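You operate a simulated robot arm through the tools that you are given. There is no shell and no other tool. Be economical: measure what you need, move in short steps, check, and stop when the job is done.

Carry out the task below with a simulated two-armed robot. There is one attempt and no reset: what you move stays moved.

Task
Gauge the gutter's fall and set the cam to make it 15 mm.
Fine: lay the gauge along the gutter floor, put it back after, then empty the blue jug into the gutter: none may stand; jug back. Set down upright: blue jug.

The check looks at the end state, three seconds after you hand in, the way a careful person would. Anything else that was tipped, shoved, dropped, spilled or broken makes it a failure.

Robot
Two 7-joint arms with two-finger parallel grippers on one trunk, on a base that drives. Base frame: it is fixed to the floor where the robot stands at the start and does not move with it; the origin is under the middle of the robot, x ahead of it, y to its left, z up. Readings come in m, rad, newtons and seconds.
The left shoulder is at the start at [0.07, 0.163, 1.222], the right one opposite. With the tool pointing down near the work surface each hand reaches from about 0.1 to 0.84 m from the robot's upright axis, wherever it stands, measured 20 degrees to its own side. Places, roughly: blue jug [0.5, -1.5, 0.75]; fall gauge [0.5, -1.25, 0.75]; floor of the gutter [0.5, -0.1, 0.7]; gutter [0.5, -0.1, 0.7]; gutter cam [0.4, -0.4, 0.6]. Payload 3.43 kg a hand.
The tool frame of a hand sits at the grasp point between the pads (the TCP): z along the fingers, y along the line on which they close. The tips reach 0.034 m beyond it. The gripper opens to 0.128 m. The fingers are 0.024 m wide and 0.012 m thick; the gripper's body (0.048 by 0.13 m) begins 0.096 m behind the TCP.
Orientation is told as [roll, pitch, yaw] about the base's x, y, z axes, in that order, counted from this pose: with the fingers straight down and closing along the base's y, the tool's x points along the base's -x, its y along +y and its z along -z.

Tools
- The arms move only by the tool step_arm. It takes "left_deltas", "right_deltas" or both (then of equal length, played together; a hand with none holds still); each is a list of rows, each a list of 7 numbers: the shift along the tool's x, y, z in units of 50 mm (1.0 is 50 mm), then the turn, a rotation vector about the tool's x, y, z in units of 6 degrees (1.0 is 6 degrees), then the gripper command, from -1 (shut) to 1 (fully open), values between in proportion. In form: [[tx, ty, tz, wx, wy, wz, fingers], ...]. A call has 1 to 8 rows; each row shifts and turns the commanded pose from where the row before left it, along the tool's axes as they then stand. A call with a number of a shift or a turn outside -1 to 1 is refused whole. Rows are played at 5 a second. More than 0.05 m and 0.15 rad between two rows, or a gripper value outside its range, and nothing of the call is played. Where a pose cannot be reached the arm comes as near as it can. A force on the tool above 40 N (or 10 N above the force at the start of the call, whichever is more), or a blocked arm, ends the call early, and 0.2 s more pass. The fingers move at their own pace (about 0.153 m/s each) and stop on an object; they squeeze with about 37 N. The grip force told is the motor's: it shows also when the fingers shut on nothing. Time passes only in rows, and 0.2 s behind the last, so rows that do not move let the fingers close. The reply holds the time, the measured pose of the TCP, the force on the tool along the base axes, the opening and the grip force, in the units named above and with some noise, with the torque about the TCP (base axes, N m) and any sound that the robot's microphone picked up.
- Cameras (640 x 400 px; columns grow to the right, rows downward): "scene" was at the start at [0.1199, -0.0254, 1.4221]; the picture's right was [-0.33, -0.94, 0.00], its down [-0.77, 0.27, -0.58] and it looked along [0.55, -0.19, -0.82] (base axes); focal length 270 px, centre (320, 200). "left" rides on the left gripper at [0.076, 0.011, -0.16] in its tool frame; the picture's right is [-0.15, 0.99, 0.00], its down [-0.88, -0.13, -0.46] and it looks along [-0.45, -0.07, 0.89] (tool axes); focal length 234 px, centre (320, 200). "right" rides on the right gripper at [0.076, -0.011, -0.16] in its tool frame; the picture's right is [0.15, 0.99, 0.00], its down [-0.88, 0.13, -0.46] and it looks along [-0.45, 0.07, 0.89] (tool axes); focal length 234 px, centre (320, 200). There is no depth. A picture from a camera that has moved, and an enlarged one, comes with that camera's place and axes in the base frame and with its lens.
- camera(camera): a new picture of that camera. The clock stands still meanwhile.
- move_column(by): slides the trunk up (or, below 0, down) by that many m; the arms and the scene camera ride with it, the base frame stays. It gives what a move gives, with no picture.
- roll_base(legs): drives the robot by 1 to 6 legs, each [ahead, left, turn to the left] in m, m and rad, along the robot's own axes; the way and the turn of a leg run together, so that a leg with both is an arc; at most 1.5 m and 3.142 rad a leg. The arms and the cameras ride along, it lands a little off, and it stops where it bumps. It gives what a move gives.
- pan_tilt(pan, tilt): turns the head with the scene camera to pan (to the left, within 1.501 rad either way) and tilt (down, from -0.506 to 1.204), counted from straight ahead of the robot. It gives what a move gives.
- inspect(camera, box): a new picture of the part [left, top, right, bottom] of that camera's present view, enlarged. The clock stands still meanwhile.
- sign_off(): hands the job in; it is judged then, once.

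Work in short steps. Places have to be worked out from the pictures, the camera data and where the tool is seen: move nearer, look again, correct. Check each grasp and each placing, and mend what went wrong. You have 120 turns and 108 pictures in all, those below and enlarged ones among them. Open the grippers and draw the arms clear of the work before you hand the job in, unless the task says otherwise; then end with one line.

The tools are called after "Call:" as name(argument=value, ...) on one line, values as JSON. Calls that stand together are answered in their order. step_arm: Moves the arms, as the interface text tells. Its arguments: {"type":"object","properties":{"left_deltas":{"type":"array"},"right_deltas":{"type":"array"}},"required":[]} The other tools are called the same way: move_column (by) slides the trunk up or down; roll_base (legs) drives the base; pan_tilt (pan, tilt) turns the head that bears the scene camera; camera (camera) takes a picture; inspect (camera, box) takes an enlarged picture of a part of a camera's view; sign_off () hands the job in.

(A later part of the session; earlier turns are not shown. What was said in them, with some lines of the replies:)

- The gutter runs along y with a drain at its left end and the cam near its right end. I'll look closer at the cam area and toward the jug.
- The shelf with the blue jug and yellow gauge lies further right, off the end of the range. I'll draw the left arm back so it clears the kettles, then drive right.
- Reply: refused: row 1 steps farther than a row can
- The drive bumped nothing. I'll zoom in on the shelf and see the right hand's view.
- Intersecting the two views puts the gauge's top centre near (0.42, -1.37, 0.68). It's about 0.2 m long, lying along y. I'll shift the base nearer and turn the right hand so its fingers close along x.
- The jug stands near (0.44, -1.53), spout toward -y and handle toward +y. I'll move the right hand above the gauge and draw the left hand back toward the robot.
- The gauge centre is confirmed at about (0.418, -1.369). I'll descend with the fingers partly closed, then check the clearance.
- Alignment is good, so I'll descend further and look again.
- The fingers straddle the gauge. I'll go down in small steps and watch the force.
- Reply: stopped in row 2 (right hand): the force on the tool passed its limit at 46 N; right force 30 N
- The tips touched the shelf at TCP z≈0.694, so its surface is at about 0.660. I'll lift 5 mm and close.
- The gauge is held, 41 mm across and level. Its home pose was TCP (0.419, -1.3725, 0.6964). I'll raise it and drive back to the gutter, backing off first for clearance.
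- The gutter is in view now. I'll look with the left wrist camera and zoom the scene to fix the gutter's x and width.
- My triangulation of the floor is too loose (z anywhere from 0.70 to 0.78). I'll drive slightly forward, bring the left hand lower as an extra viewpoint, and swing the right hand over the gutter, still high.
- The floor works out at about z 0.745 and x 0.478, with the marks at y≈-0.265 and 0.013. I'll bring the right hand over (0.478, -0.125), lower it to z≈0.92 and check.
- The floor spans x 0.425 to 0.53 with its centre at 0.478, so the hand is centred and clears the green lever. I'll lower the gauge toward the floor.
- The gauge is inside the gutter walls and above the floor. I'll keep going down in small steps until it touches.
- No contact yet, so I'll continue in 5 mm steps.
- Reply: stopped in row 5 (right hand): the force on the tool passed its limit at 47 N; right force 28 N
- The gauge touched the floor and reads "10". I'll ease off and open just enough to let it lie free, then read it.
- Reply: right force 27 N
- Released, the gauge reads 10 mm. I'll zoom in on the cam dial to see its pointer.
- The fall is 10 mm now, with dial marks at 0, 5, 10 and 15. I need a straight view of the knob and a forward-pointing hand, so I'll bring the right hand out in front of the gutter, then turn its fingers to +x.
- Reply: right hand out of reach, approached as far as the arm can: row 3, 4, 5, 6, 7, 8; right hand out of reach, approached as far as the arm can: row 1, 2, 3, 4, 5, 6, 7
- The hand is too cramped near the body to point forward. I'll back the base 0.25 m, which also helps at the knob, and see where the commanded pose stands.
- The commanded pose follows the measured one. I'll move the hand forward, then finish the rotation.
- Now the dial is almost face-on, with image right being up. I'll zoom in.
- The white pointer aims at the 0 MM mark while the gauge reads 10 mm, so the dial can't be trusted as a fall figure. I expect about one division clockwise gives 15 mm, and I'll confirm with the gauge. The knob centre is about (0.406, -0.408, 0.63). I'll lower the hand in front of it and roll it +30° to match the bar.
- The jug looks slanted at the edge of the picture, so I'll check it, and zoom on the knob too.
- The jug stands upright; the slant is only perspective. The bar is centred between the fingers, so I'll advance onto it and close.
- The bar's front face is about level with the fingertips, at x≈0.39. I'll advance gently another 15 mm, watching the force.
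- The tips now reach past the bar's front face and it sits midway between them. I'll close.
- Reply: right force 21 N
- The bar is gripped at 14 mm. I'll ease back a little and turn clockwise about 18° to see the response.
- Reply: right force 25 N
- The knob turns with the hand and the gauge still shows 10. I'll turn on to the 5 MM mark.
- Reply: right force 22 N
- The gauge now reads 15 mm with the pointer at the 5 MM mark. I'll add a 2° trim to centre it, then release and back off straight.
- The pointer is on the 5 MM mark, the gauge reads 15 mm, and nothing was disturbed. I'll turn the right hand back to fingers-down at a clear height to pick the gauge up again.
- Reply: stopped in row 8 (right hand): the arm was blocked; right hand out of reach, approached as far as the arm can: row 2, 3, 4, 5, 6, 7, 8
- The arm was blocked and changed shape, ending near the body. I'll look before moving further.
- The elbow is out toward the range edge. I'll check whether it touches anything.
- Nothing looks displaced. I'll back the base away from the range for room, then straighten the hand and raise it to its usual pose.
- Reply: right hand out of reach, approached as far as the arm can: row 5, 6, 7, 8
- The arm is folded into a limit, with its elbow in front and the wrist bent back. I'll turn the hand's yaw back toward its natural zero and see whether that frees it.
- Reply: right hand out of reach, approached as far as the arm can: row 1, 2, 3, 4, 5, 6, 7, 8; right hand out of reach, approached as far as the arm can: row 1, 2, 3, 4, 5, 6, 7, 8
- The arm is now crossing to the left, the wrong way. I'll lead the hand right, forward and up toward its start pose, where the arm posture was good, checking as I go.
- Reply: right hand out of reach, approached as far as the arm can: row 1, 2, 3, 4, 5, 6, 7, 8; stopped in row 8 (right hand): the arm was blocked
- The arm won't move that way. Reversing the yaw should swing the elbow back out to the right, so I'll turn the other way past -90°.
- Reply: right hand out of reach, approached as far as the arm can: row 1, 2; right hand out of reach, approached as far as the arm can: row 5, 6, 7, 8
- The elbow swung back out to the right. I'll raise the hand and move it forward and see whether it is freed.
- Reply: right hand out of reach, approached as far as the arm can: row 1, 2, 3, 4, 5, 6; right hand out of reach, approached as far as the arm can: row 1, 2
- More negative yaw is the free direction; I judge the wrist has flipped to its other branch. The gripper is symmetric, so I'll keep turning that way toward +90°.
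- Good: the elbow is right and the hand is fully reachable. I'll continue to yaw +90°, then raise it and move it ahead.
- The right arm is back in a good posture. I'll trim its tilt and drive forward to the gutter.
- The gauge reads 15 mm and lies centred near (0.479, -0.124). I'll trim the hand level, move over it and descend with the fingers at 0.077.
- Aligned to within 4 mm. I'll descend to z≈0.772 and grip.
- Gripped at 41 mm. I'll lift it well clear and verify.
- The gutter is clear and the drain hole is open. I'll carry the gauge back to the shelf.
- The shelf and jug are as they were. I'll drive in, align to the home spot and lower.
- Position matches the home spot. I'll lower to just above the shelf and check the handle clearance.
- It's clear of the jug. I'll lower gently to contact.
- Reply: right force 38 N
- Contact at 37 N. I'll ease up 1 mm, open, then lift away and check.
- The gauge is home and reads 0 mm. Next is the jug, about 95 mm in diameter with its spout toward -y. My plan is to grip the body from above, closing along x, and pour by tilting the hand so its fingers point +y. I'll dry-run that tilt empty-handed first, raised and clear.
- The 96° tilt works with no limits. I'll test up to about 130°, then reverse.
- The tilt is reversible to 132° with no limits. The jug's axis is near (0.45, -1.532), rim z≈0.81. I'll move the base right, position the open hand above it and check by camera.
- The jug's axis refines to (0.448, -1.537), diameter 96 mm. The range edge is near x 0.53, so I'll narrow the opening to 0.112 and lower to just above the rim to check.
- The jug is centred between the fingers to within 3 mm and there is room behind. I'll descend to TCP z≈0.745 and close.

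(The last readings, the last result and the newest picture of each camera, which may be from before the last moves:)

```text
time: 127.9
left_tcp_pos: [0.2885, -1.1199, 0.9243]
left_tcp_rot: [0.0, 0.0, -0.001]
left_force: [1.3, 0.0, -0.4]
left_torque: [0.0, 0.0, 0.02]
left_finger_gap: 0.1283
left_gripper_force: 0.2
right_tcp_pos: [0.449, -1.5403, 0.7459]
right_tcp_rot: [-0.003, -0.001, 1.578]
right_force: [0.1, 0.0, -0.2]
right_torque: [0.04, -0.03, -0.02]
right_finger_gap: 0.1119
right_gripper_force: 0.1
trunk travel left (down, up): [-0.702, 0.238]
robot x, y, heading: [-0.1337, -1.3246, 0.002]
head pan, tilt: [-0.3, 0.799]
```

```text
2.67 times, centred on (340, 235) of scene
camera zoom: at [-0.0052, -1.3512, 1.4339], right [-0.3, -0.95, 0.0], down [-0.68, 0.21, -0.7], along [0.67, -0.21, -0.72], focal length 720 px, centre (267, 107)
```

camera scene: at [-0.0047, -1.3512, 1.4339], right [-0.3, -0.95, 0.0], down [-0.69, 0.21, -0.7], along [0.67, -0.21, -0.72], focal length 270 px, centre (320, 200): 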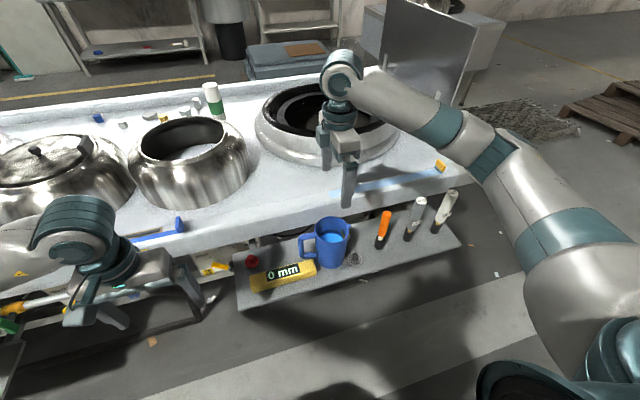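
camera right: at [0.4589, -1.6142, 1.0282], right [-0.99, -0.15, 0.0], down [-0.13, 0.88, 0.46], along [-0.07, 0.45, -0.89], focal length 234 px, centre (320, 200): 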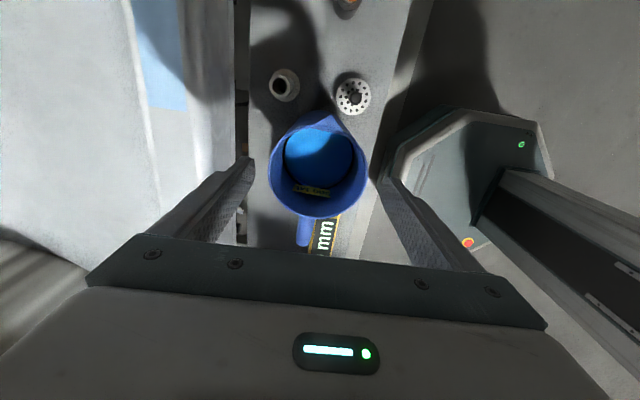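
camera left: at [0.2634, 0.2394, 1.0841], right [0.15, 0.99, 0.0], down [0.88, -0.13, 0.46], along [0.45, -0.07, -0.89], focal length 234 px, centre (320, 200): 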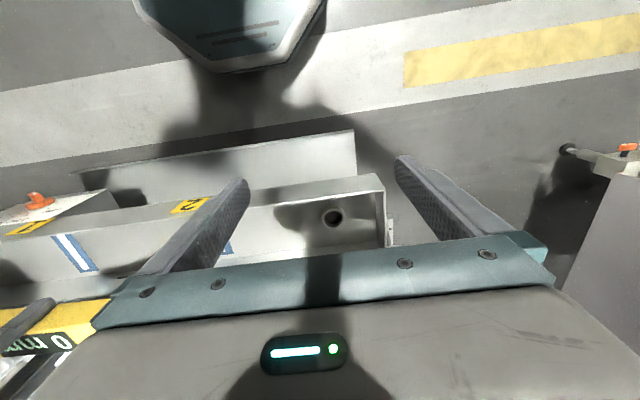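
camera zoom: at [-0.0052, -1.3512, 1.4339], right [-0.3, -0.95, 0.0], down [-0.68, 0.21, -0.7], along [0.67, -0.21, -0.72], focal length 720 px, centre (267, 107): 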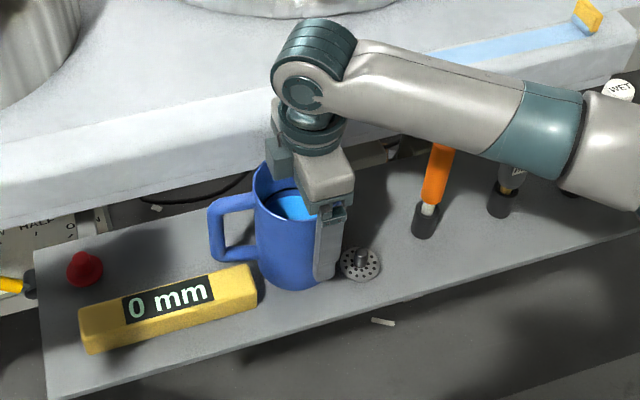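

The fingers straddle the jug. The scene view suggests its axis is a few mm toward +y, so I'll nudge 4 mm and close.

Call:
step_arm(right_deltas=[[-0.08, 0, 0, 0, 0, 0, 0.75], [0, 0, 0, 0, 0, 0, 0.55], [0, 0, 0, 0, 0, 0, -1], [0, 0, 0, 0, 0, 0, -1], [0, 0, 0, 0, 0, 0, -1]])

Call:
inspect(camera="scene", box=[270, 160, 410, 310])

```text
time: 129.1
left_tcp_pos: [0.2882, -1.1203, 0.9249]
left_tcp_rot: [0.0, 0.002, -0.002]
left_force: [0.5, 0.2, -0.1]
left_torque: [-0.04, 0.02, 0.03]
left_finger_gap: 0.1278
left_gripper_force: 0.1
right_tcp_pos: [0.448, -1.5365, 0.7461]
right_tcp_rot: [0.0, 0.0, 1.572]
right_force: [1.5, -0.7, 0.0]
right_torque: [0.0, -0.04, -0.04]
right_finger_gap: 0.0987
right_gripper_force: 37.7
trunk travel left (down, up): [-0.702, 0.238]
robot x, y, heading: [-0.1355, -1.3246, -0.0]
head pan, tilt: [-0.3, 0.799]
```

```text
2.67 times, centred on (340, 235) of scene
camera zoom: at [-0.0052, -1.3513, 1.4339], right [-0.3, -0.95, 0.0], down [-0.68, 0.21, -0.7], along [0.67, -0.21, -0.72], focal length 720 px, centre (267, 107)
```

zoom: 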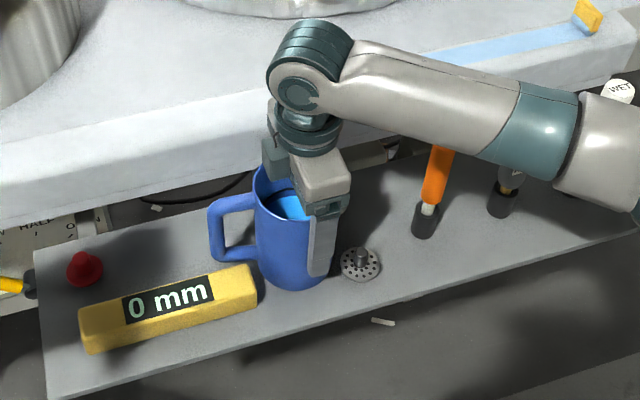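

Gripped at 99 mm. The jug's home pose is TCP (0.448, -1.5365, 0.746). I'll lift smoothly and check.

Call:
step_arm(right_deltas=[[0, 0, -0.2, 0, 0, 0, -1], [0, 0, -0.4, 0, 0, 0, -1], [0, 0, -0.6, 0, 0, 0, -1], [0, 0, -0.8, 0, 0, 0, -1], [0, 0, -0.8, 0, 0, 0, -1], [0, 0, -0.8, 0, 0, 0, -1], [0, 0, -0.6, 0, 0, 0, -1], [0, 0, -0.3, 0, 0, 0, -1]])

Call:
camera(camera="scene")

```text
time: 130.9
left_tcp_pos: [0.2871, -1.1202, 0.9247]
left_tcp_rot: [0.001, 0.0, -0.002]
left_force: [0.7, 0.6, -0.3]
left_torque: [0.02, 0.05, 0.02]
left_finger_gap: 0.1279
left_gripper_force: 0.1
right_tcp_pos: [0.4475, -1.5345, 0.9717]
right_tcp_rot: [-0.003, -0.001, 1.573]
right_force: [0.5, -0.1, -5.7]
right_torque: [-0.16, -0.04, -0.01]
right_finger_gap: 0.0987
right_gripper_force: 37.5
trunk travel left (down, up): [-0.702, 0.238]
robot x, y, heading: [-0.1335, -1.3268, 0.002]
head pan, tilt: [-0.3, 0.799]
```

```text
32 pictures are left
camera scene: at [-0.0049, -1.3514, 1.4338], right [-0.3, -0.95, 0.0], down [-0.68, 0.21, -0.7], along [0.67, -0.21, -0.72], focal length 270 px, centre (320, 200)
```

scene: 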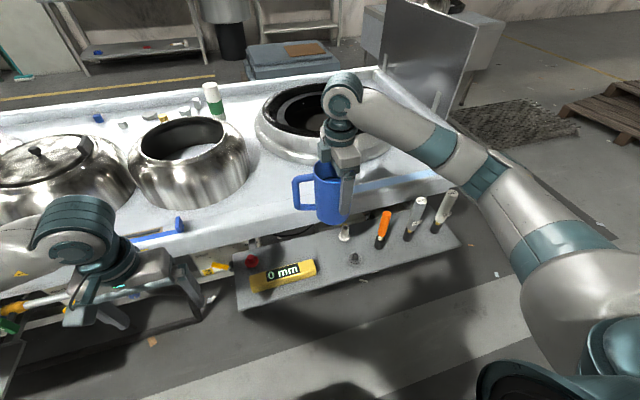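

The jug is held upright, about 0.55 kg. I'll raise it a little more and drive back to the gutter.

Call:
step_arm(right_deltas=[[-0.2, 0, -0.3, 0, 0, 0, -1], [-0.4, 0, -0.5, 0, 0, 0, -1], [-0.5, 0, -0.5, 0, 0, 0, -1], [-0.5, 0, -0.5, 0, 0, 0, -1], [-0.4, 0, -0.3, 0, 0, 0, -1], [-0.2, 0, 0, 0, 0, 0, -1]])

Call:
roll_base(legs=[[-0.16, 0, 0], [0, 1.35, 0]])

Call:
pan_tilt(pan=-0.3, tilt=0.85)

Call:
camera(camera="scene")

```text
time: 132.3
left_tcp_pos: [0.2882, -1.1206, 0.9239]
left_tcp_rot: [0.001, 0.002, -0.002]
left_force: [0.7, -0.4, 1.1]
left_torque: [0.0, -0.01, 0.01]
left_finger_gap: 0.1282
left_gripper_force: 0.1
right_tcp_pos: [0.4488, -1.4253, 1.0753]
right_tcp_rot: [0.001, 0.0, 1.574]
right_force: [-0.3, -0.6, -5.8]
right_torque: [-0.12, 0.02, 0.0]
right_finger_gap: 0.0986
right_gripper_force: 37.0
trunk travel left (down, up): [-0.702, 0.238]
robot x, y, heading: [-0.1366, -1.324, -0.001]
head pan, tilt: [-0.3, 0.799]
```

```text
time: 140.1
left_tcp_pos: [0.1348, 0.2295, 0.9248]
left_tcp_rot: [0.0, 0.001, -0.004]
left_force: [0.6, -0.4, -0.4]
left_torque: [0.04, 0.04, 0.01]
left_finger_gap: 0.1278
left_gripper_force: 0.1
right_tcp_pos: [0.2948, -0.0773, 1.0753]
right_tcp_rot: [-0.003, 0.001, 1.573]
right_force: [0.2, 0.3, -6.0]
right_torque: [-0.13, 0.01, -0.01]
right_finger_gap: 0.0987
right_gripper_force: 37.2
trunk travel left (down, up): [-0.702, 0.238]
robot x, y, heading: [-0.2886, 0.0264, -0.006]
head pan, tilt: [-0.3, 0.799]
```

```text
time: 140.7
left_tcp_pos: [0.1353, 0.2292, 0.9253]
left_tcp_rot: [0.001, 0.0, -0.005]
left_force: [0.5, 0.0, -0.4]
left_torque: [-0.05, 0.01, 0.01]
left_finger_gap: 0.1281
left_gripper_force: 0.0
right_tcp_pos: [0.2951, -0.0763, 1.0754]
right_tcp_rot: [-0.001, -0.001, 1.572]
right_force: [-0.3, 0.0, -5.2]
right_torque: [-0.1, 0.05, 0.03]
right_finger_gap: 0.0991
right_gripper_force: 37.3
trunk travel left (down, up): [-0.702, 0.238]
robot x, y, heading: [-0.2877, 0.0245, -0.003]
head pan, tilt: [-0.3, 0.85]
```

```text
31 pictures are left
camera scene: at [-0.1606, -0.0003, 1.4298], right [-0.3, -0.95, 0.0], down [-0.72, 0.23, -0.66], along [0.63, -0.2, -0.75], focal length 270 px, centre (320, 200)
```

scene: 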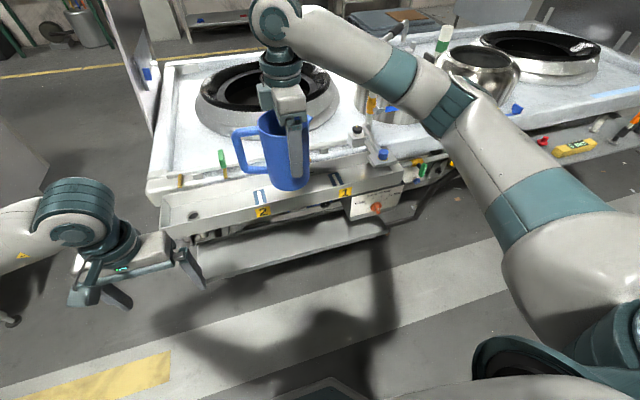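

The jug is steady over the front of the gutter. I'll drive in so it's above the gutter centreline, shift it to y≈0.05, then lower to z≈0.965.

Call:
roll_base(legs=[[0.183, 0, 0.003]])

Call:
step_arm(right_deltas=[[-0.3, 0, 0, 0, 0, 0, -1], [-0.6, 0, 0, 0, 0, 0, -1], [-0.6, 0, 0.3, 0, 0, 0, -1], [-0.6, 0, 0.5, 0, 0, 0, -1], [-0.3, 0, 0.6, 0, 0, 0, -1], [-0.15, 0, 0.5, 0, 0, 0, -1], [0, 0, 0.3, 0, 0, 0, -1]])

Call:
camera(camera="scene")

Call:
camera(camera="right")

```text
time: 142.2
left_tcp_pos: [0.316, 0.2294, 0.9252]
left_tcp_rot: [0.0, 0.0, -0.004]
left_force: [-0.3, 0.3, 0.0]
left_torque: [0.0, 0.02, -0.02]
left_finger_gap: 0.128
left_gripper_force: 0.0
right_tcp_pos: [0.4767, -0.0739, 1.0757]
right_tcp_rot: [-0.001, 0.001, 1.577]
right_force: [-0.6, 0.2, -5.1]
right_torque: [-0.12, 0.04, -0.02]
right_finger_gap: 0.0988
right_gripper_force: 37.2
trunk travel left (down, up): [-0.702, 0.238]
robot x, y, heading: [-0.1032, 0.0234, -0.002]
head pan, tilt: [-0.3, 0.85]
```

```text
time: 143.8
left_tcp_pos: [0.316, 0.2298, 0.9256]
left_tcp_rot: [0.001, 0.0, -0.002]
left_force: [0.8, -1.0, 0.3]
left_torque: [0.02, -0.04, 0.0]
left_finger_gap: 0.1282
left_gripper_force: 0.1
right_tcp_pos: [0.4785, 0.0518, 0.9653]
right_tcp_rot: [-0.002, -0.001, 1.576]
right_force: [0.4, -0.5, -6.1]
right_torque: [-0.1, 0.0, -0.01]
right_finger_gap: 0.099
right_gripper_force: 36.5
trunk travel left (down, up): [-0.702, 0.238]
robot x, y, heading: [-0.1037, 0.0277, 0.001]
head pan, tilt: [-0.3, 0.85]
```

```text
30 pictures are left
camera scene: at [0.0219, -0.0007, 1.4298], right [-0.3, -0.95, 0.0], down [-0.72, 0.22, -0.66], along [0.63, -0.2, -0.75], focal length 270 px, centre (320, 200)
```

scene: 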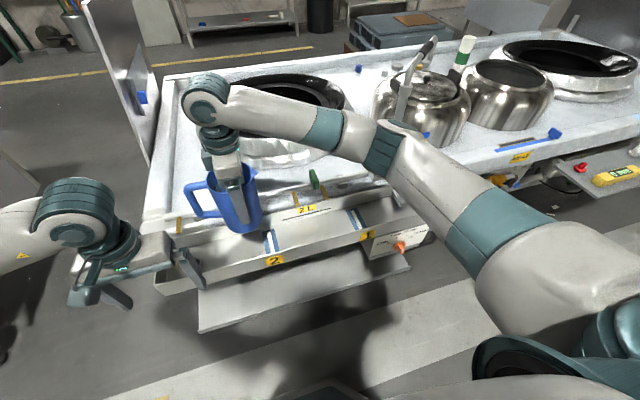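

```text
29 pictures are left
camera right: at [0.4879, -0.0249, 1.1256], right [-0.99, -0.15, 0.0], down [-0.14, 0.88, 0.46], along [-0.07, 0.45, -0.89], focal length 234 px, centre (320, 200)
```

right: 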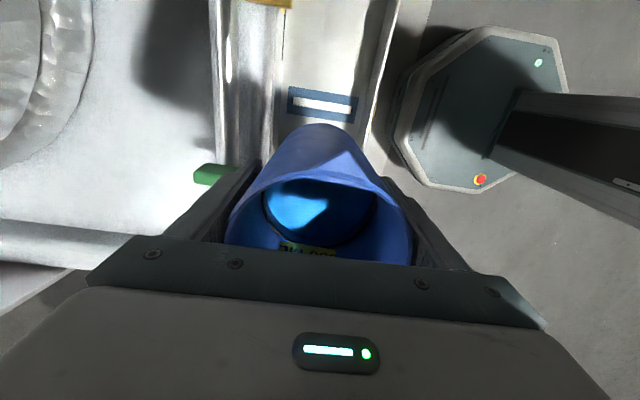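

The jug is centred over the gutter with its spout along it. I'll begin tilting at a gentle rate.

Call:
step_arm(right_deltas=[[0, 0, 0, 0, -0.7, 0, -1], [0, 0, 0, 0, -0.7, 0, -1], [0, 0, 0, 0, -0.7, 0, -1], [0, 0, 0, 0, -0.7, 0, -1], [0, 0, 0, 0, -0.7, 0, -1], [0, 0, 0, 0, -0.7, 0, -1], [0, 0, 0, 0, -0.7, 0, -1], [0, 0, 0, 0, -0.6, 0, -1]])

Call:
step_arm(right_deltas=[[0, 0, 0, 0, -0.5, 0, -1], [0, 0, 0, 0, -0.5, 0, -1], [0, 0, 0, 0, -0.5, 0, -1], [0, 0, 0, 0, -0.5, 0, -1], [0, 0, 0, 0, -0.5, 0, -1], [0, 0, 0, 0, -0.5, 0, -1], [0, 0, 0, 0, -0.5, 0, -1], [0, 0, 0, 0, -0.5, 0, -1]])

Call:
camera(camera="scene")

```text
time: 145.6
left_tcp_pos: [0.3165, 0.2288, 0.9251]
left_tcp_rot: [0.0, 0.0, -0.001]
left_force: [-0.1, 1.5, 0.7]
left_torque: [0.02, -0.01, 0.02]
left_finger_gap: 0.1279
left_gripper_force: 0.0
right_tcp_pos: [0.4766, 0.0518, 0.9653]
right_tcp_rot: [-0.001, -0.577, 1.577]
right_force: [-0.1, 0.1, -5.5]
right_torque: [-0.18, 0.04, -0.01]
right_finger_gap: 0.0987
right_gripper_force: 37.0
trunk travel left (down, up): [-0.702, 0.238]
robot x, y, heading: [-0.1007, 0.0262, -0.002]
head pan, tilt: [-0.3, 0.85]
```

```text
time: 147.4
left_tcp_pos: [0.3157, 0.2304, 0.9251]
left_tcp_rot: [-0.001, 0.001, -0.003]
left_force: [-0.9, -0.2, -0.3]
left_torque: [-0.02, -0.03, 0.03]
left_finger_gap: 0.1283
left_gripper_force: 0.0
right_tcp_pos: [0.4776, 0.0527, 0.9662]
right_tcp_rot: [-0.003, -0.996, 1.576]
right_force: [-0.4, 0.5, -5.9]
right_torque: [-0.15, 0.01, 0.0]
right_finger_gap: 0.0988
right_gripper_force: 36.9
trunk travel left (down, up): [-0.702, 0.238]
robot x, y, heading: [-0.1038, 0.0238, -0.005]
head pan, tilt: [-0.3, 0.85]
```

```text
28 pictures are left
camera scene: at [0.0216, -0.0008, 1.4298], right [-0.3, -0.95, 0.0], down [-0.72, 0.22, -0.66], along [0.63, -0.2, -0.75], focal length 270 px, centre (320, 200)
```

scene: 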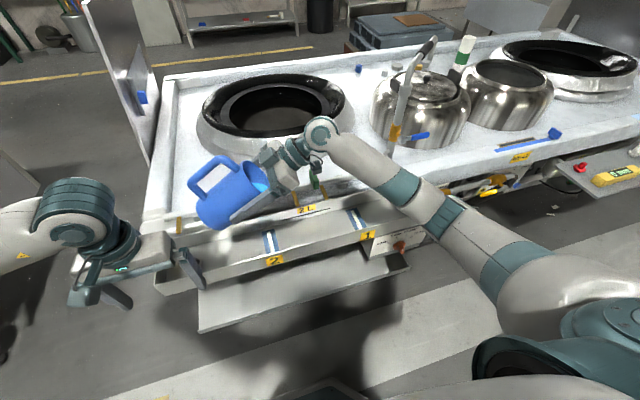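

At 57° no stream is visible yet. I'll go on slowly.

Call:
step_arm(right_deltas=[[0, 0, 0, 0, -0.4, 0, -1], [0, 0, 0, 0, -0.4, 0, -1], [0, 0, 0, 0, -0.4, 0, -1], [0, 0, 0, 0, -0.4, 0, -1], [0, 0, 0, 0, -0.4, 0, -1], [0, 0, 0, 0, -0.4, 0, -1], [0, 0, 0, 0, -0.3, 0, -1], [0, 0, 0, 0, -0.3, 0, -1]])

Call:
inspect(camera="scene", box=[150, 100, 430, 290])

```text
time: 149.2
left_tcp_pos: [0.3167, 0.2295, 0.9246]
left_tcp_rot: [0.0, -0.001, -0.002]
left_force: [0.0, 0.0, 0.2]
left_torque: [-0.01, 0.04, 0.04]
left_finger_gap: 0.1278
left_gripper_force: 0.1
right_tcp_pos: [0.4764, 0.0527, 0.966]
right_tcp_rot: [-0.005, -1.309, 1.579]
right_force: [0.8, 0.7, -2.8]
right_torque: [-0.07, 0.02, -0.04]
right_finger_gap: 0.0987
right_gripper_force: 37.4
trunk travel left (down, up): [-0.702, 0.238]
robot x, y, heading: [-0.1053, 0.0254, -0.002]
head pan, tilt: [-0.3, 0.85]
```

```text
2.11 times, centred on (290, 195) of scene
camera zoom: at [0.0213, -0.0006, 1.4299], right [-0.3, -0.95, 0.0], down [-0.72, 0.22, -0.66], along [0.63, -0.2, -0.75], focal length 569 px, centre (383, 210)
```

zoom: 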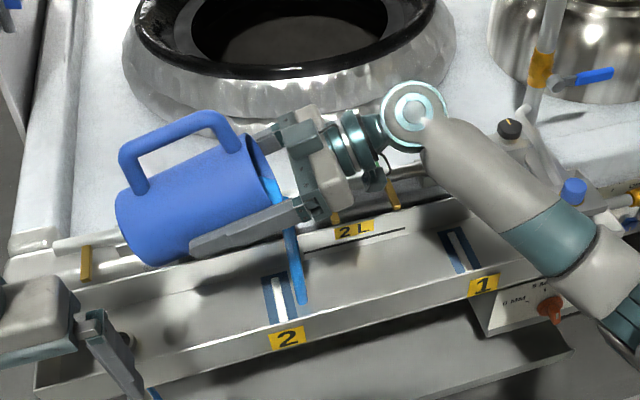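

The stream lands in the gutter and the measured weight is dropping. I'll hold to let it run, then go past horizontal while raising the hand a little.

Call:
step_arm(right_deltas=[[0, 0, 0, 0, 0, 0, -1], [0, 0, 0, 0, 0, 0, -1], [0, 0, 0, 0, 0, 0, -1], [-0.1, 0, 0, 0, -0.5, 0, -1], [-0.2, 0, 0, 0, -0.5, 0, -1], [-0.2, 0, 0, 0, -0.5, 0, -1], [-0.2, 0, 0, 0, -0.5, 0, -1], [-0.2, 0, 0, 0, -0.5, 0, -1]])

Call:
inspect(camera="scene", box=[150, 100, 430, 290])

```text
time: 151.0
left_tcp_pos: [0.3159, 0.2302, 0.925]
left_tcp_rot: [0.001, 0.0, -0.003]
left_force: [-0.2, -0.1, 0.3]
left_torque: [-0.01, 0.01, 0.01]
left_finger_gap: 0.1278
left_gripper_force: 0.1
right_tcp_pos: [0.4761, 0.0588, 1.0116]
right_tcp_rot: [-2.215, -1.569, -2.492]
right_force: [0.9, -1.0, -2.5]
right_torque: [-0.04, 0.0, 0.04]
right_finger_gap: 0.099
right_gripper_force: 37.3
trunk travel left (down, up): [-0.702, 0.238]
robot x, y, heading: [-0.1016, 0.0246, -0.001]
head pan, tilt: [-0.3, 0.85]
```

```text
2.11 times, centred on (290, 195) of scene
camera zoom: at [0.0211, -0.0005, 1.4299], right [-0.3, -0.95, 0.0], down [-0.72, 0.22, -0.66], along [0.63, -0.2, -0.75], focal length 569 px, centre (383, 210)
```

zoom: 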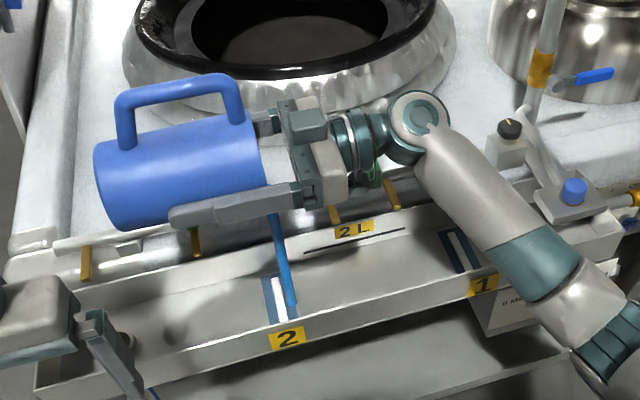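

At 90° it's still streaming. I'll tilt on to about 108° while rising a bit, then hold.

Call:
step_arm(right_deltas=[[-0.2, 0, 0, 0, -0.6, 0, -1], [-0.2, 0, 0, 0, -0.6, 0, -1], [-0.2, 0, 0, 0, -0.6, 0, -1], [-0.2, 0, 0, 0, -0.6, 0, -1], [-0.1, 0, 0, 0, -0.6, 0, -1], [0, 0, 0, 0, 0, 0, -1], [0, 0, 0, 0, 0, 0, -1], [0, 0, 0, 0, 0, 0, -1]])

Call:
inspect(camera="scene", box=[150, 100, 430, 290])

```text
time: 152.8
left_tcp_pos: [0.317, 0.2296, 0.9252]
left_tcp_rot: [0.0, 0.001, -0.003]
left_force: [0.3, -0.6, -0.4]
left_torque: [0.01, 0.01, 0.02]
left_finger_gap: 0.128
left_gripper_force: 0.1
right_tcp_pos: [0.4746, 0.0544, 1.0558]
right_tcp_rot: [-3.136, -1.256, -1.571]
right_force: [0.5, -0.4, -1.8]
right_torque: [-0.01, -0.01, -0.01]
right_finger_gap: 0.0989
right_gripper_force: 36.8
trunk travel left (down, up): [-0.702, 0.238]
robot x, y, heading: [-0.1053, 0.0226, 0.001]
head pan, tilt: [-0.3, 0.85]
```

```text
2.11 times, centred on (290, 195) of scene
camera zoom: at [0.0212, -0.0006, 1.4299], right [-0.3, -0.95, 0.0], down [-0.72, 0.22, -0.66], along [0.63, -0.2, -0.75], focal length 569 px, centre (383, 210)
```

zoom: 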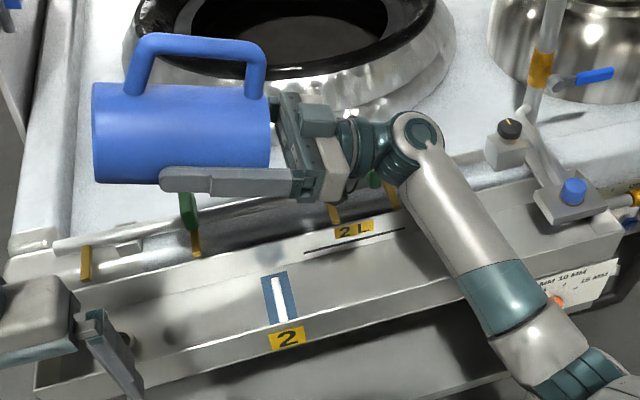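

The stream has stopped. I'll tip another ~12° while rising to shed the last drops.

Call:
step_arm(right_deltas=[[-0.5, 0, 0, 0, 0, 0, -1], [-0.5, 0, 0, 0, -0.7, 0, -1], [-0.4, 0, 0, 0, -0.7, 0, -1], [-0.3, 0, 0, 0, -0.6, 0, -1], [0, 0, 0, 0, 0, 0, -1], [0, 0, 0, 0, 0, 0, -1], [0, 0, 0, 0, 0, 0, -1], [0, 0, 0, 0, 0, 0, -1]])

Call:
camera(camera="right")

Call:
inspect(camera="scene", box=[130, 100, 450, 300])

```text
time: 154.6
left_tcp_pos: [0.3154, 0.2298, 0.9249]
left_tcp_rot: [0.0, 0.0, -0.002]
left_force: [1.2, -0.4, 0.4]
left_torque: [0.0, 0.01, 0.01]
left_finger_gap: 0.1281
left_gripper_force: 0.1
right_tcp_pos: [0.4771, 0.0237, 1.1335]
right_tcp_rot: [-3.137, -1.047, -1.571]
right_force: [0.5, -0.1, -1.8]
right_torque: [-0.02, -0.01, -0.02]
right_finger_gap: 0.099
right_gripper_force: 37.0
trunk travel left (down, up): [-0.702, 0.238]
robot x, y, heading: [-0.1063, 0.0244, -0.001]
head pan, tilt: [-0.3, 0.85]
```

```text
24 pictures are left
camera right: at [0.4881, -0.0775, 0.9892], right [-0.99, 0.07, -0.13], down [-0.13, -0.84, 0.53], along [-0.07, 0.55, 0.84], focal length 234 px, centre (320, 200)
```

right: 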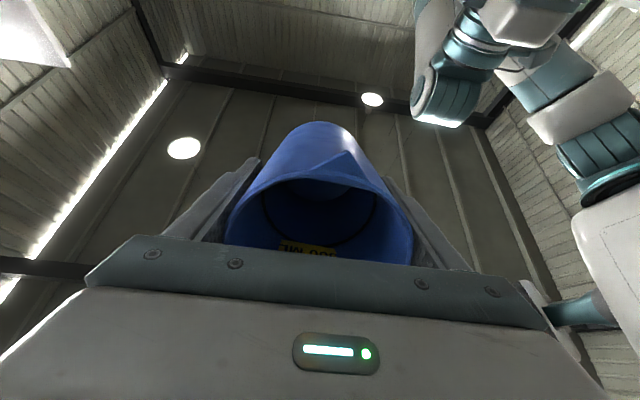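

```text
2.00 times, centred on (290, 200) of scene
camera zoom: at [0.0212, -0.0007, 1.4299], right [-0.3, -0.95, 0.0], down [-0.72, 0.22, -0.66], along [0.63, -0.2, -0.75], focal length 540 px, centre (380, 200)
```

zoom: 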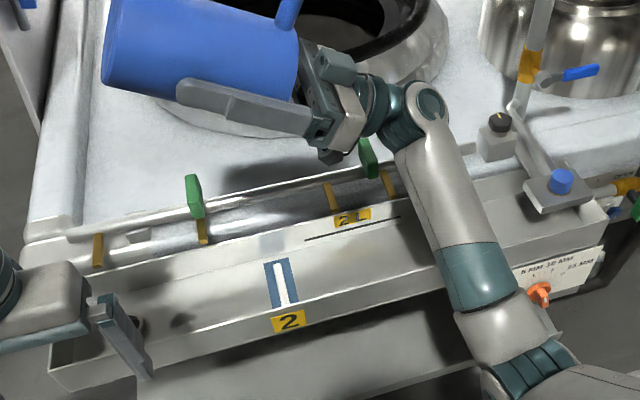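

The jug is empty. I'll turn it back upright.

Call:
step_arm(right_deltas=[[0, 0, 0, 0, 1, 0, -1], [0, 0, 0, 0, 1, 0, -1], [0, 0, 0, 0, 1, 0, -1], [0, 0, 0, 0, 1, 0, -1], [0, 0, 0, 0, 1, 0, -1], [0, 0, 0, 0, 1, 0, -1], [0, 0, 0, 0, 1, 0, -1], [0, 0, 0, 0, 1, 0, -1]])

Call:
step_arm(right_deltas=[[0, 0, 0, 0, 1, 0, -1], [0, 0, 0, 0, 1, 0, -1], [0, 0, 0, 0, 1, 0, -1], [0, 0, 0, 0, 1, 0, -1], [0, 0, 0, 0, 1, 0, -1], [0, 0, 0, 0, 1, 0, -1], [0, 0, 0, 0, 1, 0, -1], [0, 0, 0, 0, 1, 0, -1]])

Call:
step_arm(right_deltas=[[0, 0, 0, 0, 1, 0, -1], [0, 0, 0, 0, 1, 0, -1], [0, 0, 0, 0, 1, 0, -1], [0, 0, 0, 0, 1, 0, -1]])

Call:
inspect(camera="scene", box=[130, 100, 450, 300])

Call:
inspect(camera="left", box=[60, 120, 460, 290])

```text
time: 156.4
left_tcp_pos: [0.3154, 0.2294, 0.9253]
left_tcp_rot: [-0.001, 0.001, -0.002]
left_force: [1.4, 0.3, -0.3]
left_torque: [0.02, -0.02, -0.01]
left_finger_gap: 0.1281
left_gripper_force: 0.0
right_tcp_pos: [0.4767, 0.0234, 1.1348]
right_tcp_rot: [-0.007, -1.255, 1.583]
right_force: [0.1, 0.8, -1.5]
right_torque: [-0.05, 0.02, -0.02]
right_finger_gap: 0.0988
right_gripper_force: 36.5
trunk travel left (down, up): [-0.702, 0.238]
robot x, y, heading: [-0.1059, 0.0253, 0.003]
head pan, tilt: [-0.3, 0.85]
```

```text
time: 158.2
left_tcp_pos: [0.3164, 0.2315, 0.9244]
left_tcp_rot: [-0.005, 0.001, -0.002]
left_force: [0.1, 1.0, 0.6]
left_torque: [-0.04, 0.01, -0.02]
left_finger_gap: 0.128
left_gripper_force: 0.1
right_tcp_pos: [0.4757, 0.0249, 1.1352]
right_tcp_rot: [-0.002, -0.415, 1.576]
right_force: [-0.4, -0.1, -1.3]
right_torque: [-0.07, 0.04, 0.01]
right_finger_gap: 0.0985
right_gripper_force: 36.8
trunk travel left (down, up): [-0.702, 0.238]
robot x, y, heading: [-0.1044, 0.023, -0.001]
head pan, tilt: [-0.3, 0.85]
```

```text
time: 159.2
left_tcp_pos: [0.3156, 0.2313, 0.9239]
left_tcp_rot: [-0.001, -0.002, -0.001]
left_force: [-0.6, 0.4, 0.7]
left_torque: [-0.01, -0.05, -0.02]
left_finger_gap: 0.1283
left_gripper_force: 0.1
right_tcp_pos: [0.4763, 0.0243, 1.135]
right_tcp_rot: [-0.001, 0.004, 1.577]
right_force: [-0.1, 0.0, -1.5]
right_torque: [-0.04, -0.03, 0.03]
right_finger_gap: 0.0988
right_gripper_force: 36.4
trunk travel left (down, up): [-0.702, 0.238]
robot x, y, heading: [-0.104, 0.0225, -0.002]
head pan, tilt: [-0.3, 0.85]
```

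```text
2.00 times, centred on (290, 200) of scene
camera zoom: at [0.0207, 0.0008, 1.4299], right [-0.3, -0.95, 0.0], down [-0.72, 0.22, -0.66], along [0.63, -0.2, -0.75], focal length 540 px, centre (380, 200)
```

zoom: 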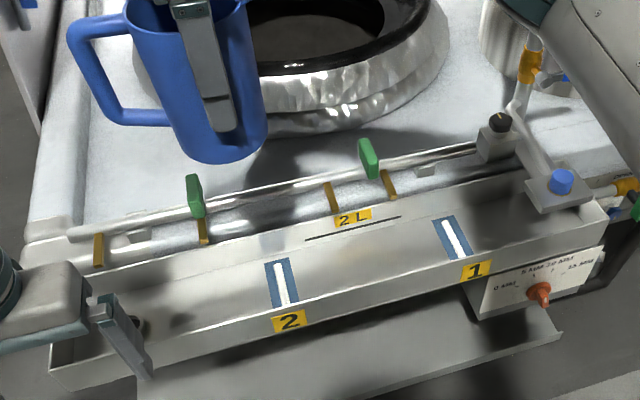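

```text
1.60 times, centred on (260, 205) of left
camera zoom: at [0.2404, 0.2417, 1.084], right [0.15, 0.99, 0.0], down [0.88, -0.13, 0.46], along [0.45, -0.07, -0.89], focal length 375 px, centre (416, 192)
```

zoom: 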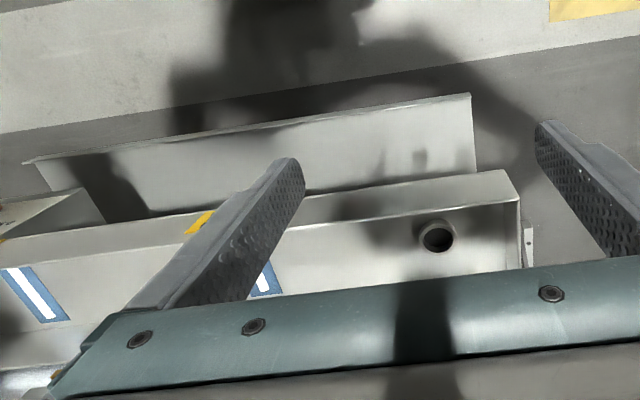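

The gutter looks drained and the cam is unmoved. I'll take the jug back to the shelf.

Call:
step_arm(right_deltas=[[0.5, 0, 0.2, 0, 0, 0, -1], [0.8, 0, 0.3, 0, 0, 0, -1], [0.8, 0, 0.2, 0, 0, 0, -1]])

Call:
roll_base(legs=[[-0.19, 0, 0.002], [0, -1.35, 0]])

Call:
step_arm(right_deltas=[[0.5, 0, 0, 0, 0, 0, -1], [0.5, 0, 0, 0, 0, 0, -1], [0.5, 0, 0, 0, 0, 0, -1]])

```text
time: 160.0
left_tcp_pos: [0.3167, 0.2277, 0.9253]
left_tcp_rot: [0.004, 0.0, -0.002]
left_force: [0.9, -0.7, 0.4]
left_torque: [0.01, 0.0, -0.01]
left_finger_gap: 0.1281
left_gripper_force: 0.1
right_tcp_pos: [0.476, -0.0829, 1.0993]
right_tcp_rot: [-0.002, -0.002, 1.578]
right_force: [0.5, -0.3, -1.4]
right_torque: [-0.01, 0.02, 0.01]
right_finger_gap: 0.0987
right_gripper_force: 37.3
trunk travel left (down, up): [-0.702, 0.238]
robot x, y, heading: [-0.1068, 0.0208, -0.0]
head pan, tilt: [-0.3, 0.85]
```

```text
time: 168.0
left_tcp_pos: [0.1255, -1.1335, 0.9255]
left_tcp_rot: [0.0, 0.0, -0.005]
left_force: [-0.5, -0.2, 0.2]
left_torque: [0.03, -0.01, -0.01]
left_finger_gap: 0.1279
left_gripper_force: 0.0
right_tcp_pos: [0.2842, -1.4443, 1.0995]
right_tcp_rot: [-0.001, -0.001, 1.572]
right_force: [-1.0, 0.7, -2.0]
right_torque: [-0.06, -0.02, -0.01]
right_finger_gap: 0.0986
right_gripper_force: 36.9
trunk travel left (down, up): [-0.702, 0.238]
robot x, y, heading: [-0.2949, -1.3381, -0.003]
head pan, tilt: [-0.3, 0.85]
```

```text
time: 168.8
left_tcp_pos: [0.1243, -1.1343, 0.9252]
left_tcp_rot: [-0.001, -0.002, -0.004]
left_force: [0.1, 0.0, -0.4]
left_torque: [0.04, -0.02, 0.01]
left_finger_gap: 0.1281
left_gripper_force: 0.1
right_tcp_pos: [0.2847, -1.5199, 1.0987]
right_tcp_rot: [-0.002, -0.002, 1.572]
right_force: [-0.2, -0.3, -2.2]
right_torque: [-0.04, 0.01, 0.0]
right_finger_gap: 0.0985
right_gripper_force: 36.5
trunk travel left (down, up): [-0.702, 0.238]
robot x, y, heading: [-0.2945, -1.3381, -0.007]
head pan, tilt: [-0.3, 0.85]
```

I'll drive in, align to the home spot and lower partway.

Call:
roll_base(legs=[[0.163, 0, 0.005]])

Call:
step_arm(right_deltas=[[0.33, 0, 0.3, 0, 0, 0, -1], [0, 0, 0.8, 0, 0, 0, -1], [0, 0, 0.8, 0, 0, 0, -1], [0, 0, 0.8, 0, 0, 0, -1], [0, 0, 0.6, 0, 0, 0, -1]])

Call:
camera(camera="scene")

```text
time: 170.2
left_tcp_pos: [0.2879, -1.1313, 0.9253]
left_tcp_rot: [-0.001, -0.001, -0.004]
left_force: [0.3, -1.0, -0.5]
left_torque: [0.01, -0.02, -0.01]
left_finger_gap: 0.1278
left_gripper_force: 0.1
right_tcp_pos: [0.4483, -1.5167, 1.1011]
right_tcp_rot: [-0.004, 0.001, 1.575]
right_force: [0.0, -0.2, -1.8]
right_torque: [-0.01, 0.06, 0.01]
right_finger_gap: 0.0982
right_gripper_force: 36.7
trunk travel left (down, up): [-0.702, 0.238]
robot x, y, heading: [-0.1308, -1.3376, -0.003]
head pan, tilt: [-0.3, 0.85]
```

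```text
time: 171.4
left_tcp_pos: [0.289, -1.1327, 0.9248]
left_tcp_rot: [0.001, 0.0, -0.001]
left_force: [-0.4, -0.3, -0.4]
left_torque: [0.03, 0.02, 0.0]
left_finger_gap: 0.1281
left_gripper_force: 0.1
right_tcp_pos: [0.4503, -1.5339, 0.9338]
right_tcp_rot: [-0.002, 0.0, 1.576]
right_force: [0.9, 0.0, -1.4]
right_torque: [-0.03, 0.02, 0.02]
right_finger_gap: 0.0984
right_gripper_force: 36.6
trunk travel left (down, up): [-0.702, 0.238]
robot x, y, heading: [-0.1354, -1.3417, -0.002]
head pan, tilt: [-0.3, 0.85]
```

```text
20 pictures are left
camera scene: at [-0.0065, -1.3627, 1.4298], right [-0.3, -0.95, 0.0], down [-0.72, 0.22, -0.66], along [0.63, -0.2, -0.75], focal length 270 px, centre (320, 200)
```

scene: 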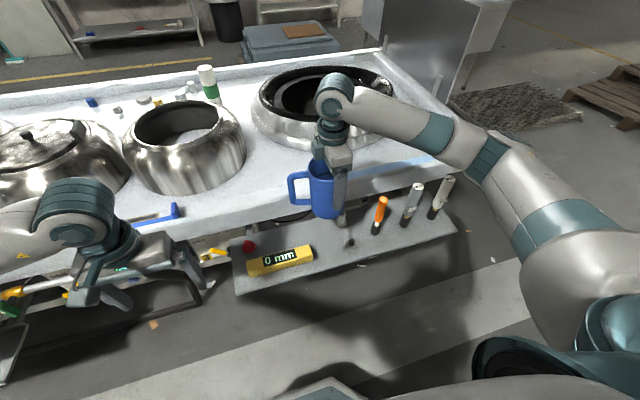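

Aligned. I'll lower to about 15 mm above the shelf.

Call:
step_arm(right_deltas=[[0.05, 0.04, 0.8, 0, 0, 0, -1], [0, 0, 0.8, 0, 0, 0, -1], [0, 0, 0.8, 0, 0, 0, -1], [0, 0, 0.6, 0, 0, 0, -1], [0, 0, 0.4, 0, 0, 0, -1]])

Call:
inspect(camera="scene", box=[230, 150, 390, 300])

```text
time: 172.6
left_tcp_pos: [0.2871, -1.1321, 0.9257]
left_tcp_rot: [0.0, -0.001, -0.001]
left_force: [-0.1, 0.6, 0.0]
left_torque: [0.0, -0.01, -0.01]
left_finger_gap: 0.1277
left_gripper_force: 0.0
right_tcp_pos: [0.4467, -1.5364, 0.7642]
right_tcp_rot: [-0.002, 0.001, 1.579]
right_force: [-0.1, -0.4, -1.7]
right_torque: [-0.03, 0.01, 0.01]
right_finger_gap: 0.0985
right_gripper_force: 37.0
trunk travel left (down, up): [-0.702, 0.238]
robot x, y, heading: [-0.1317, -1.3378, -0.006]
head pan, tilt: [-0.3, 0.85]
```

```text
2.67 times, centred on (310, 225) of scene
camera zoom: at [-0.0072, -1.3628, 1.4299], right [-0.3, -0.95, 0.0], down [-0.72, 0.22, -0.66], along [0.63, -0.2, -0.75], focal length 720 px, centre (347, 133)
```

zoom: 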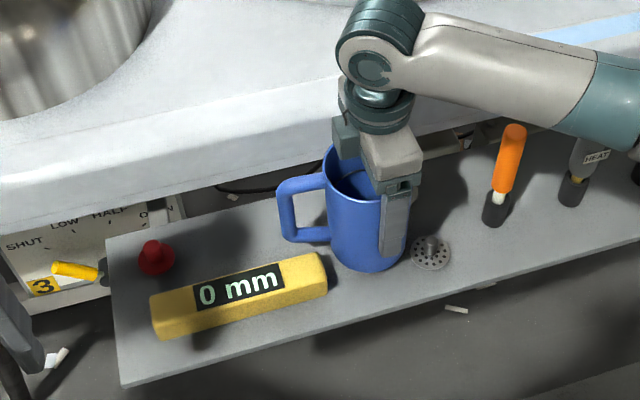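

It's clear of the gauge and strainer. I'll set it down gently.

Call:
step_arm(right_deltas=[[0, 0, 0.2, 0, 0, 0, -1], [0, 0, 0.08, 0, 0, 0, -1], [0, 0, 0.06, 0, 0, 0, -1], [0, 0, 0, 0, 0, 0, -1]])

```text
time: 173.6
left_tcp_pos: [0.2881, -1.1323, 0.9244]
left_tcp_rot: [-0.001, 0.001, 0.0]
left_force: [0.2, -0.3, 0.3]
left_torque: [0.0, 0.03, 0.01]
left_finger_gap: 0.1279
left_gripper_force: 0.1
right_tcp_pos: [0.4476, -1.5358, 0.7479]
right_tcp_rot: [-0.004, 0.0, 1.577]
right_force: [0.0, -0.2, -0.3]
right_torque: [0.0, 0.0, -0.02]
right_finger_gap: 0.0983
right_gripper_force: 37.3
trunk travel left (down, up): [-0.702, 0.238]
robot x, y, heading: [-0.1368, -1.3389, -0.0]
head pan, tilt: [-0.3, 0.85]
```

The weight reading has gone to about zero, so it's just touching. I'll lower 1 mm more, release, and draw straight up.

Call:
step_arm(right_deltas=[[0, 0, 0.03, 0, 0, 0, -1], [0, 0, 0, 0, 0, 0, 0.65], [0, 0, 0, 0, 0, 0, 0.75], [0, 0, 0, 0, 0, 0, 0.75], [0, 0, -0.4, 0, 0, 0, 0.75], [0, 0, -0.8, 0, 0, 0, 0.75], [0, 0, -1, 0, 0, 0, 0.75], [0, 0, -1, 0, 0, 0, 0.75]])

Call:
step_arm(right_deltas=[[0, 0, -1, 0, 0, 0, 0.75], [0, 0, -1, 0, 0, 0, 0.75], [0, 0, -1, 0, 0, 0, 1]])

Call:
inspect(camera="scene", box=[230, 150, 390, 300])

Call:
camera(camera="right")

```text
time: 175.4
left_tcp_pos: [0.2874, -1.1318, 0.9248]
left_tcp_rot: [0.0, 0.0, -0.002]
left_force: [0.3, 0.7, 0.4]
left_torque: [-0.02, -0.01, 0.0]
left_finger_gap: 0.1281
left_gripper_force: 0.0
right_tcp_pos: [0.4468, -1.5371, 0.9075]
right_tcp_rot: [-0.003, 0.002, 1.578]
right_force: [-0.1, 0.4, -0.9]
right_torque: [-0.03, -0.04, 0.02]
right_finger_gap: 0.1121
right_gripper_force: 0.0
trunk travel left (down, up): [-0.702, 0.238]
robot x, y, heading: [-0.1319, -1.3405, -0.001]
head pan, tilt: [-0.3, 0.85]
```

```text
time: 176.2
left_tcp_pos: [0.2871, -1.1322, 0.9258]
left_tcp_rot: [-0.001, -0.001, -0.003]
left_force: [-0.3, -0.4, -0.3]
left_torque: [0.0, -0.03, 0.01]
left_finger_gap: 0.1277
left_gripper_force: 0.0
right_tcp_pos: [0.4452, -1.5366, 1.0572]
right_tcp_rot: [-0.001, 0.001, 1.576]
right_force: [-1.0, 0.1, -1.1]
right_torque: [-0.01, -0.01, 0.04]
right_finger_gap: 0.1278
right_gripper_force: 0.0
trunk travel left (down, up): [-0.702, 0.238]
robot x, y, heading: [-0.1328, -1.3375, -0.002]
head pan, tilt: [-0.3, 0.85]
```

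```text
2.67 times, centred on (310, 225) of scene
camera zoom: at [-0.0083, -1.3621, 1.4299], right [-0.3, -0.95, 0.0], down [-0.72, 0.22, -0.66], along [0.63, -0.2, -0.75], focal length 720 px, centre (347, 133)
```

zoom: 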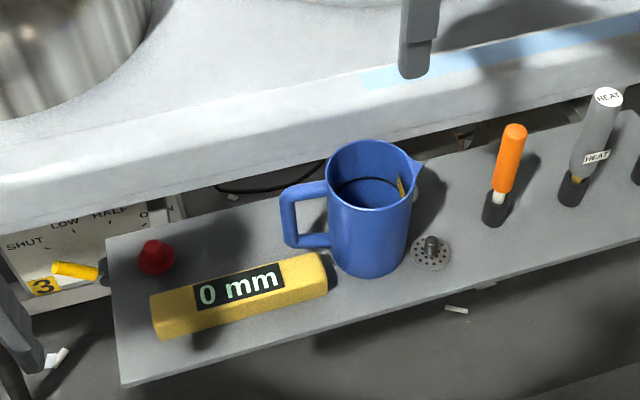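

```text
17 pictures are left
camera right: at [0.4568, -1.6138, 1.2171], right [-0.99, -0.15, 0.0], down [-0.14, 0.88, 0.45], along [-0.07, 0.45, -0.89], focal length 234 px, centre (320, 200)
```

right: 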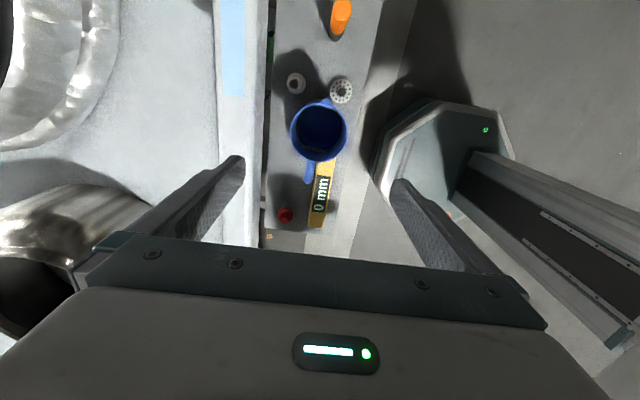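

The jug is back, upright and empty. I'll draw the robot back and take a last look at the gutter and cam.

Call:
roll_base(legs=[[-0.25, 0, 0], [0, 1.2, 0]])

Call:
pan_tilt(pan=0.0, tilt=0.7)

Call:
camera(camera="scene")

```text
time: 183.7
left_tcp_pos: [0.0422, 0.0651, 0.9259]
left_tcp_rot: [0.0, 0.0, -0.002]
left_force: [0.1, -0.5, 0.4]
left_torque: [0.01, -0.01, -0.01]
left_finger_gap: 0.128
left_gripper_force: 0.1
right_tcp_pos: [0.1994, -0.3384, 1.0563]
right_tcp_rot: [0.0, 0.0, 1.574]
right_force: [0.0, -0.4, 0.2]
right_torque: [-0.03, -0.02, 0.0]
right_finger_gap: 0.1278
right_gripper_force: 0.0
trunk travel left (down, up): [-0.702, 0.238]
robot x, y, heading: [-0.3777, -0.1418, -0.005]
head pan, tilt: [-0.3, 0.85]
```

```text
time: 184.5
left_tcp_pos: [0.0415, 0.0655, 0.924]
left_tcp_rot: [0.002, 0.0, -0.005]
left_force: [0.3, 0.6, 0.7]
left_torque: [-0.02, -0.02, 0.0]
left_finger_gap: 0.1277
left_gripper_force: 0.1
right_tcp_pos: [0.2005, -0.3398, 1.0578]
right_tcp_rot: [-0.002, 0.001, 1.574]
right_force: [1.0, 0.2, -0.2]
right_torque: [0.01, -0.02, 0.05]
right_finger_gap: 0.1283
right_gripper_force: 0.0
trunk travel left (down, up): [-0.702, 0.238]
robot x, y, heading: [-0.3795, -0.143, 0.0]
head pan, tilt: [0.0, 0.7]
```

```text
16 pictures are left
camera scene: at [-0.2435, -0.1421, 1.4421], right [0.0, -1.0, 0.0], down [-0.64, 0.0, -0.76], along [0.76, 0.0, -0.64], focal length 270 px, centre (320, 200)
```

scene: 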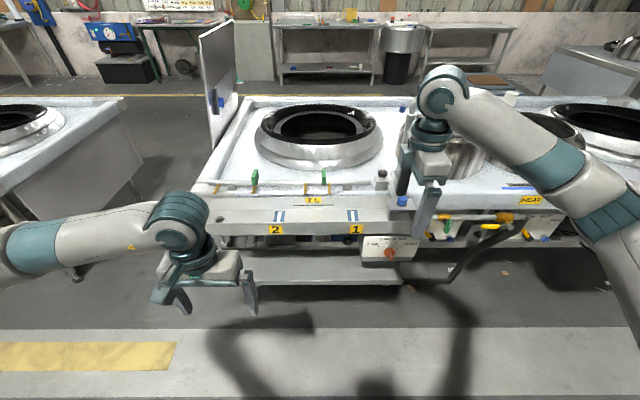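

Call:
inspect(camera="scene", box=[190, 160, 430, 300])

Call:
inspect(camera="scene", box=[350, 220, 430, 270])

```text
2.67 times, centred on (310, 230) of scene
camera zoom: at [-0.2435, -0.1421, 1.4421], right [0.0, -1.0, 0.0], down [-0.64, 0.0, -0.76], along [0.76, 0.0, -0.64], focal length 720 px, centre (347, 120)
```

zoom: 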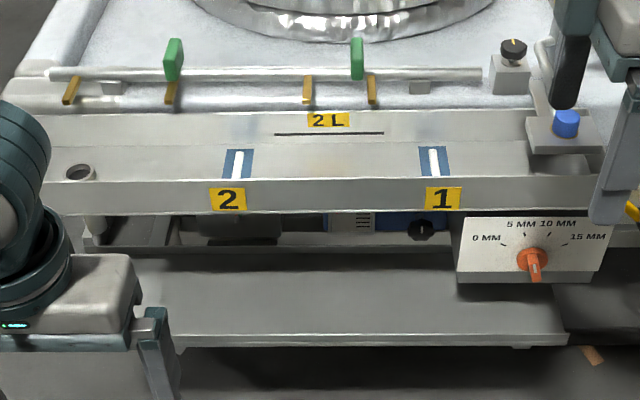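

```text
8.00 times, centred on (390, 245) of scene
camera zoom: at [-0.2435, -0.1421, 1.4421], right [0.0, -1.0, 0.0], down [-0.64, 0.0, -0.76], along [0.76, 0.0, -0.64], focal length 2161 px, centre (-240, -160)
```

zoom: 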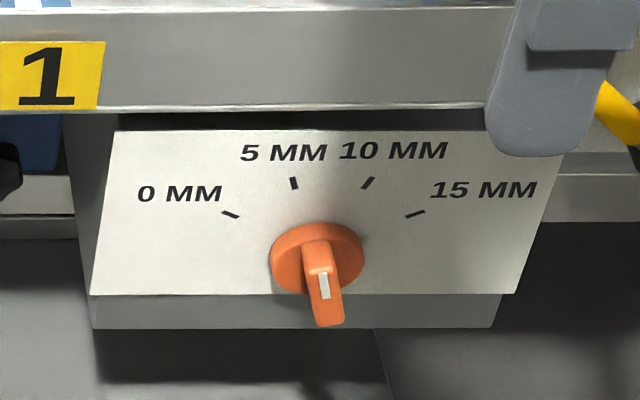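

The gutter is dry, the cam is where the gauge read 15 mm, the gauge and jug are home, and both hands are open and clear. I'm handing in.

Call:
sign_off()

```text
The job is handed in.
```

The gutter's fall measured 10 mm, so I turned the cam clockwise until the gauge lying in the gutter read 15 mm (the dial itself points at "5 MM"). The gauge is back on the shelf, and the blue jug was emptied into the gutter, which looks dry, then set back upright.
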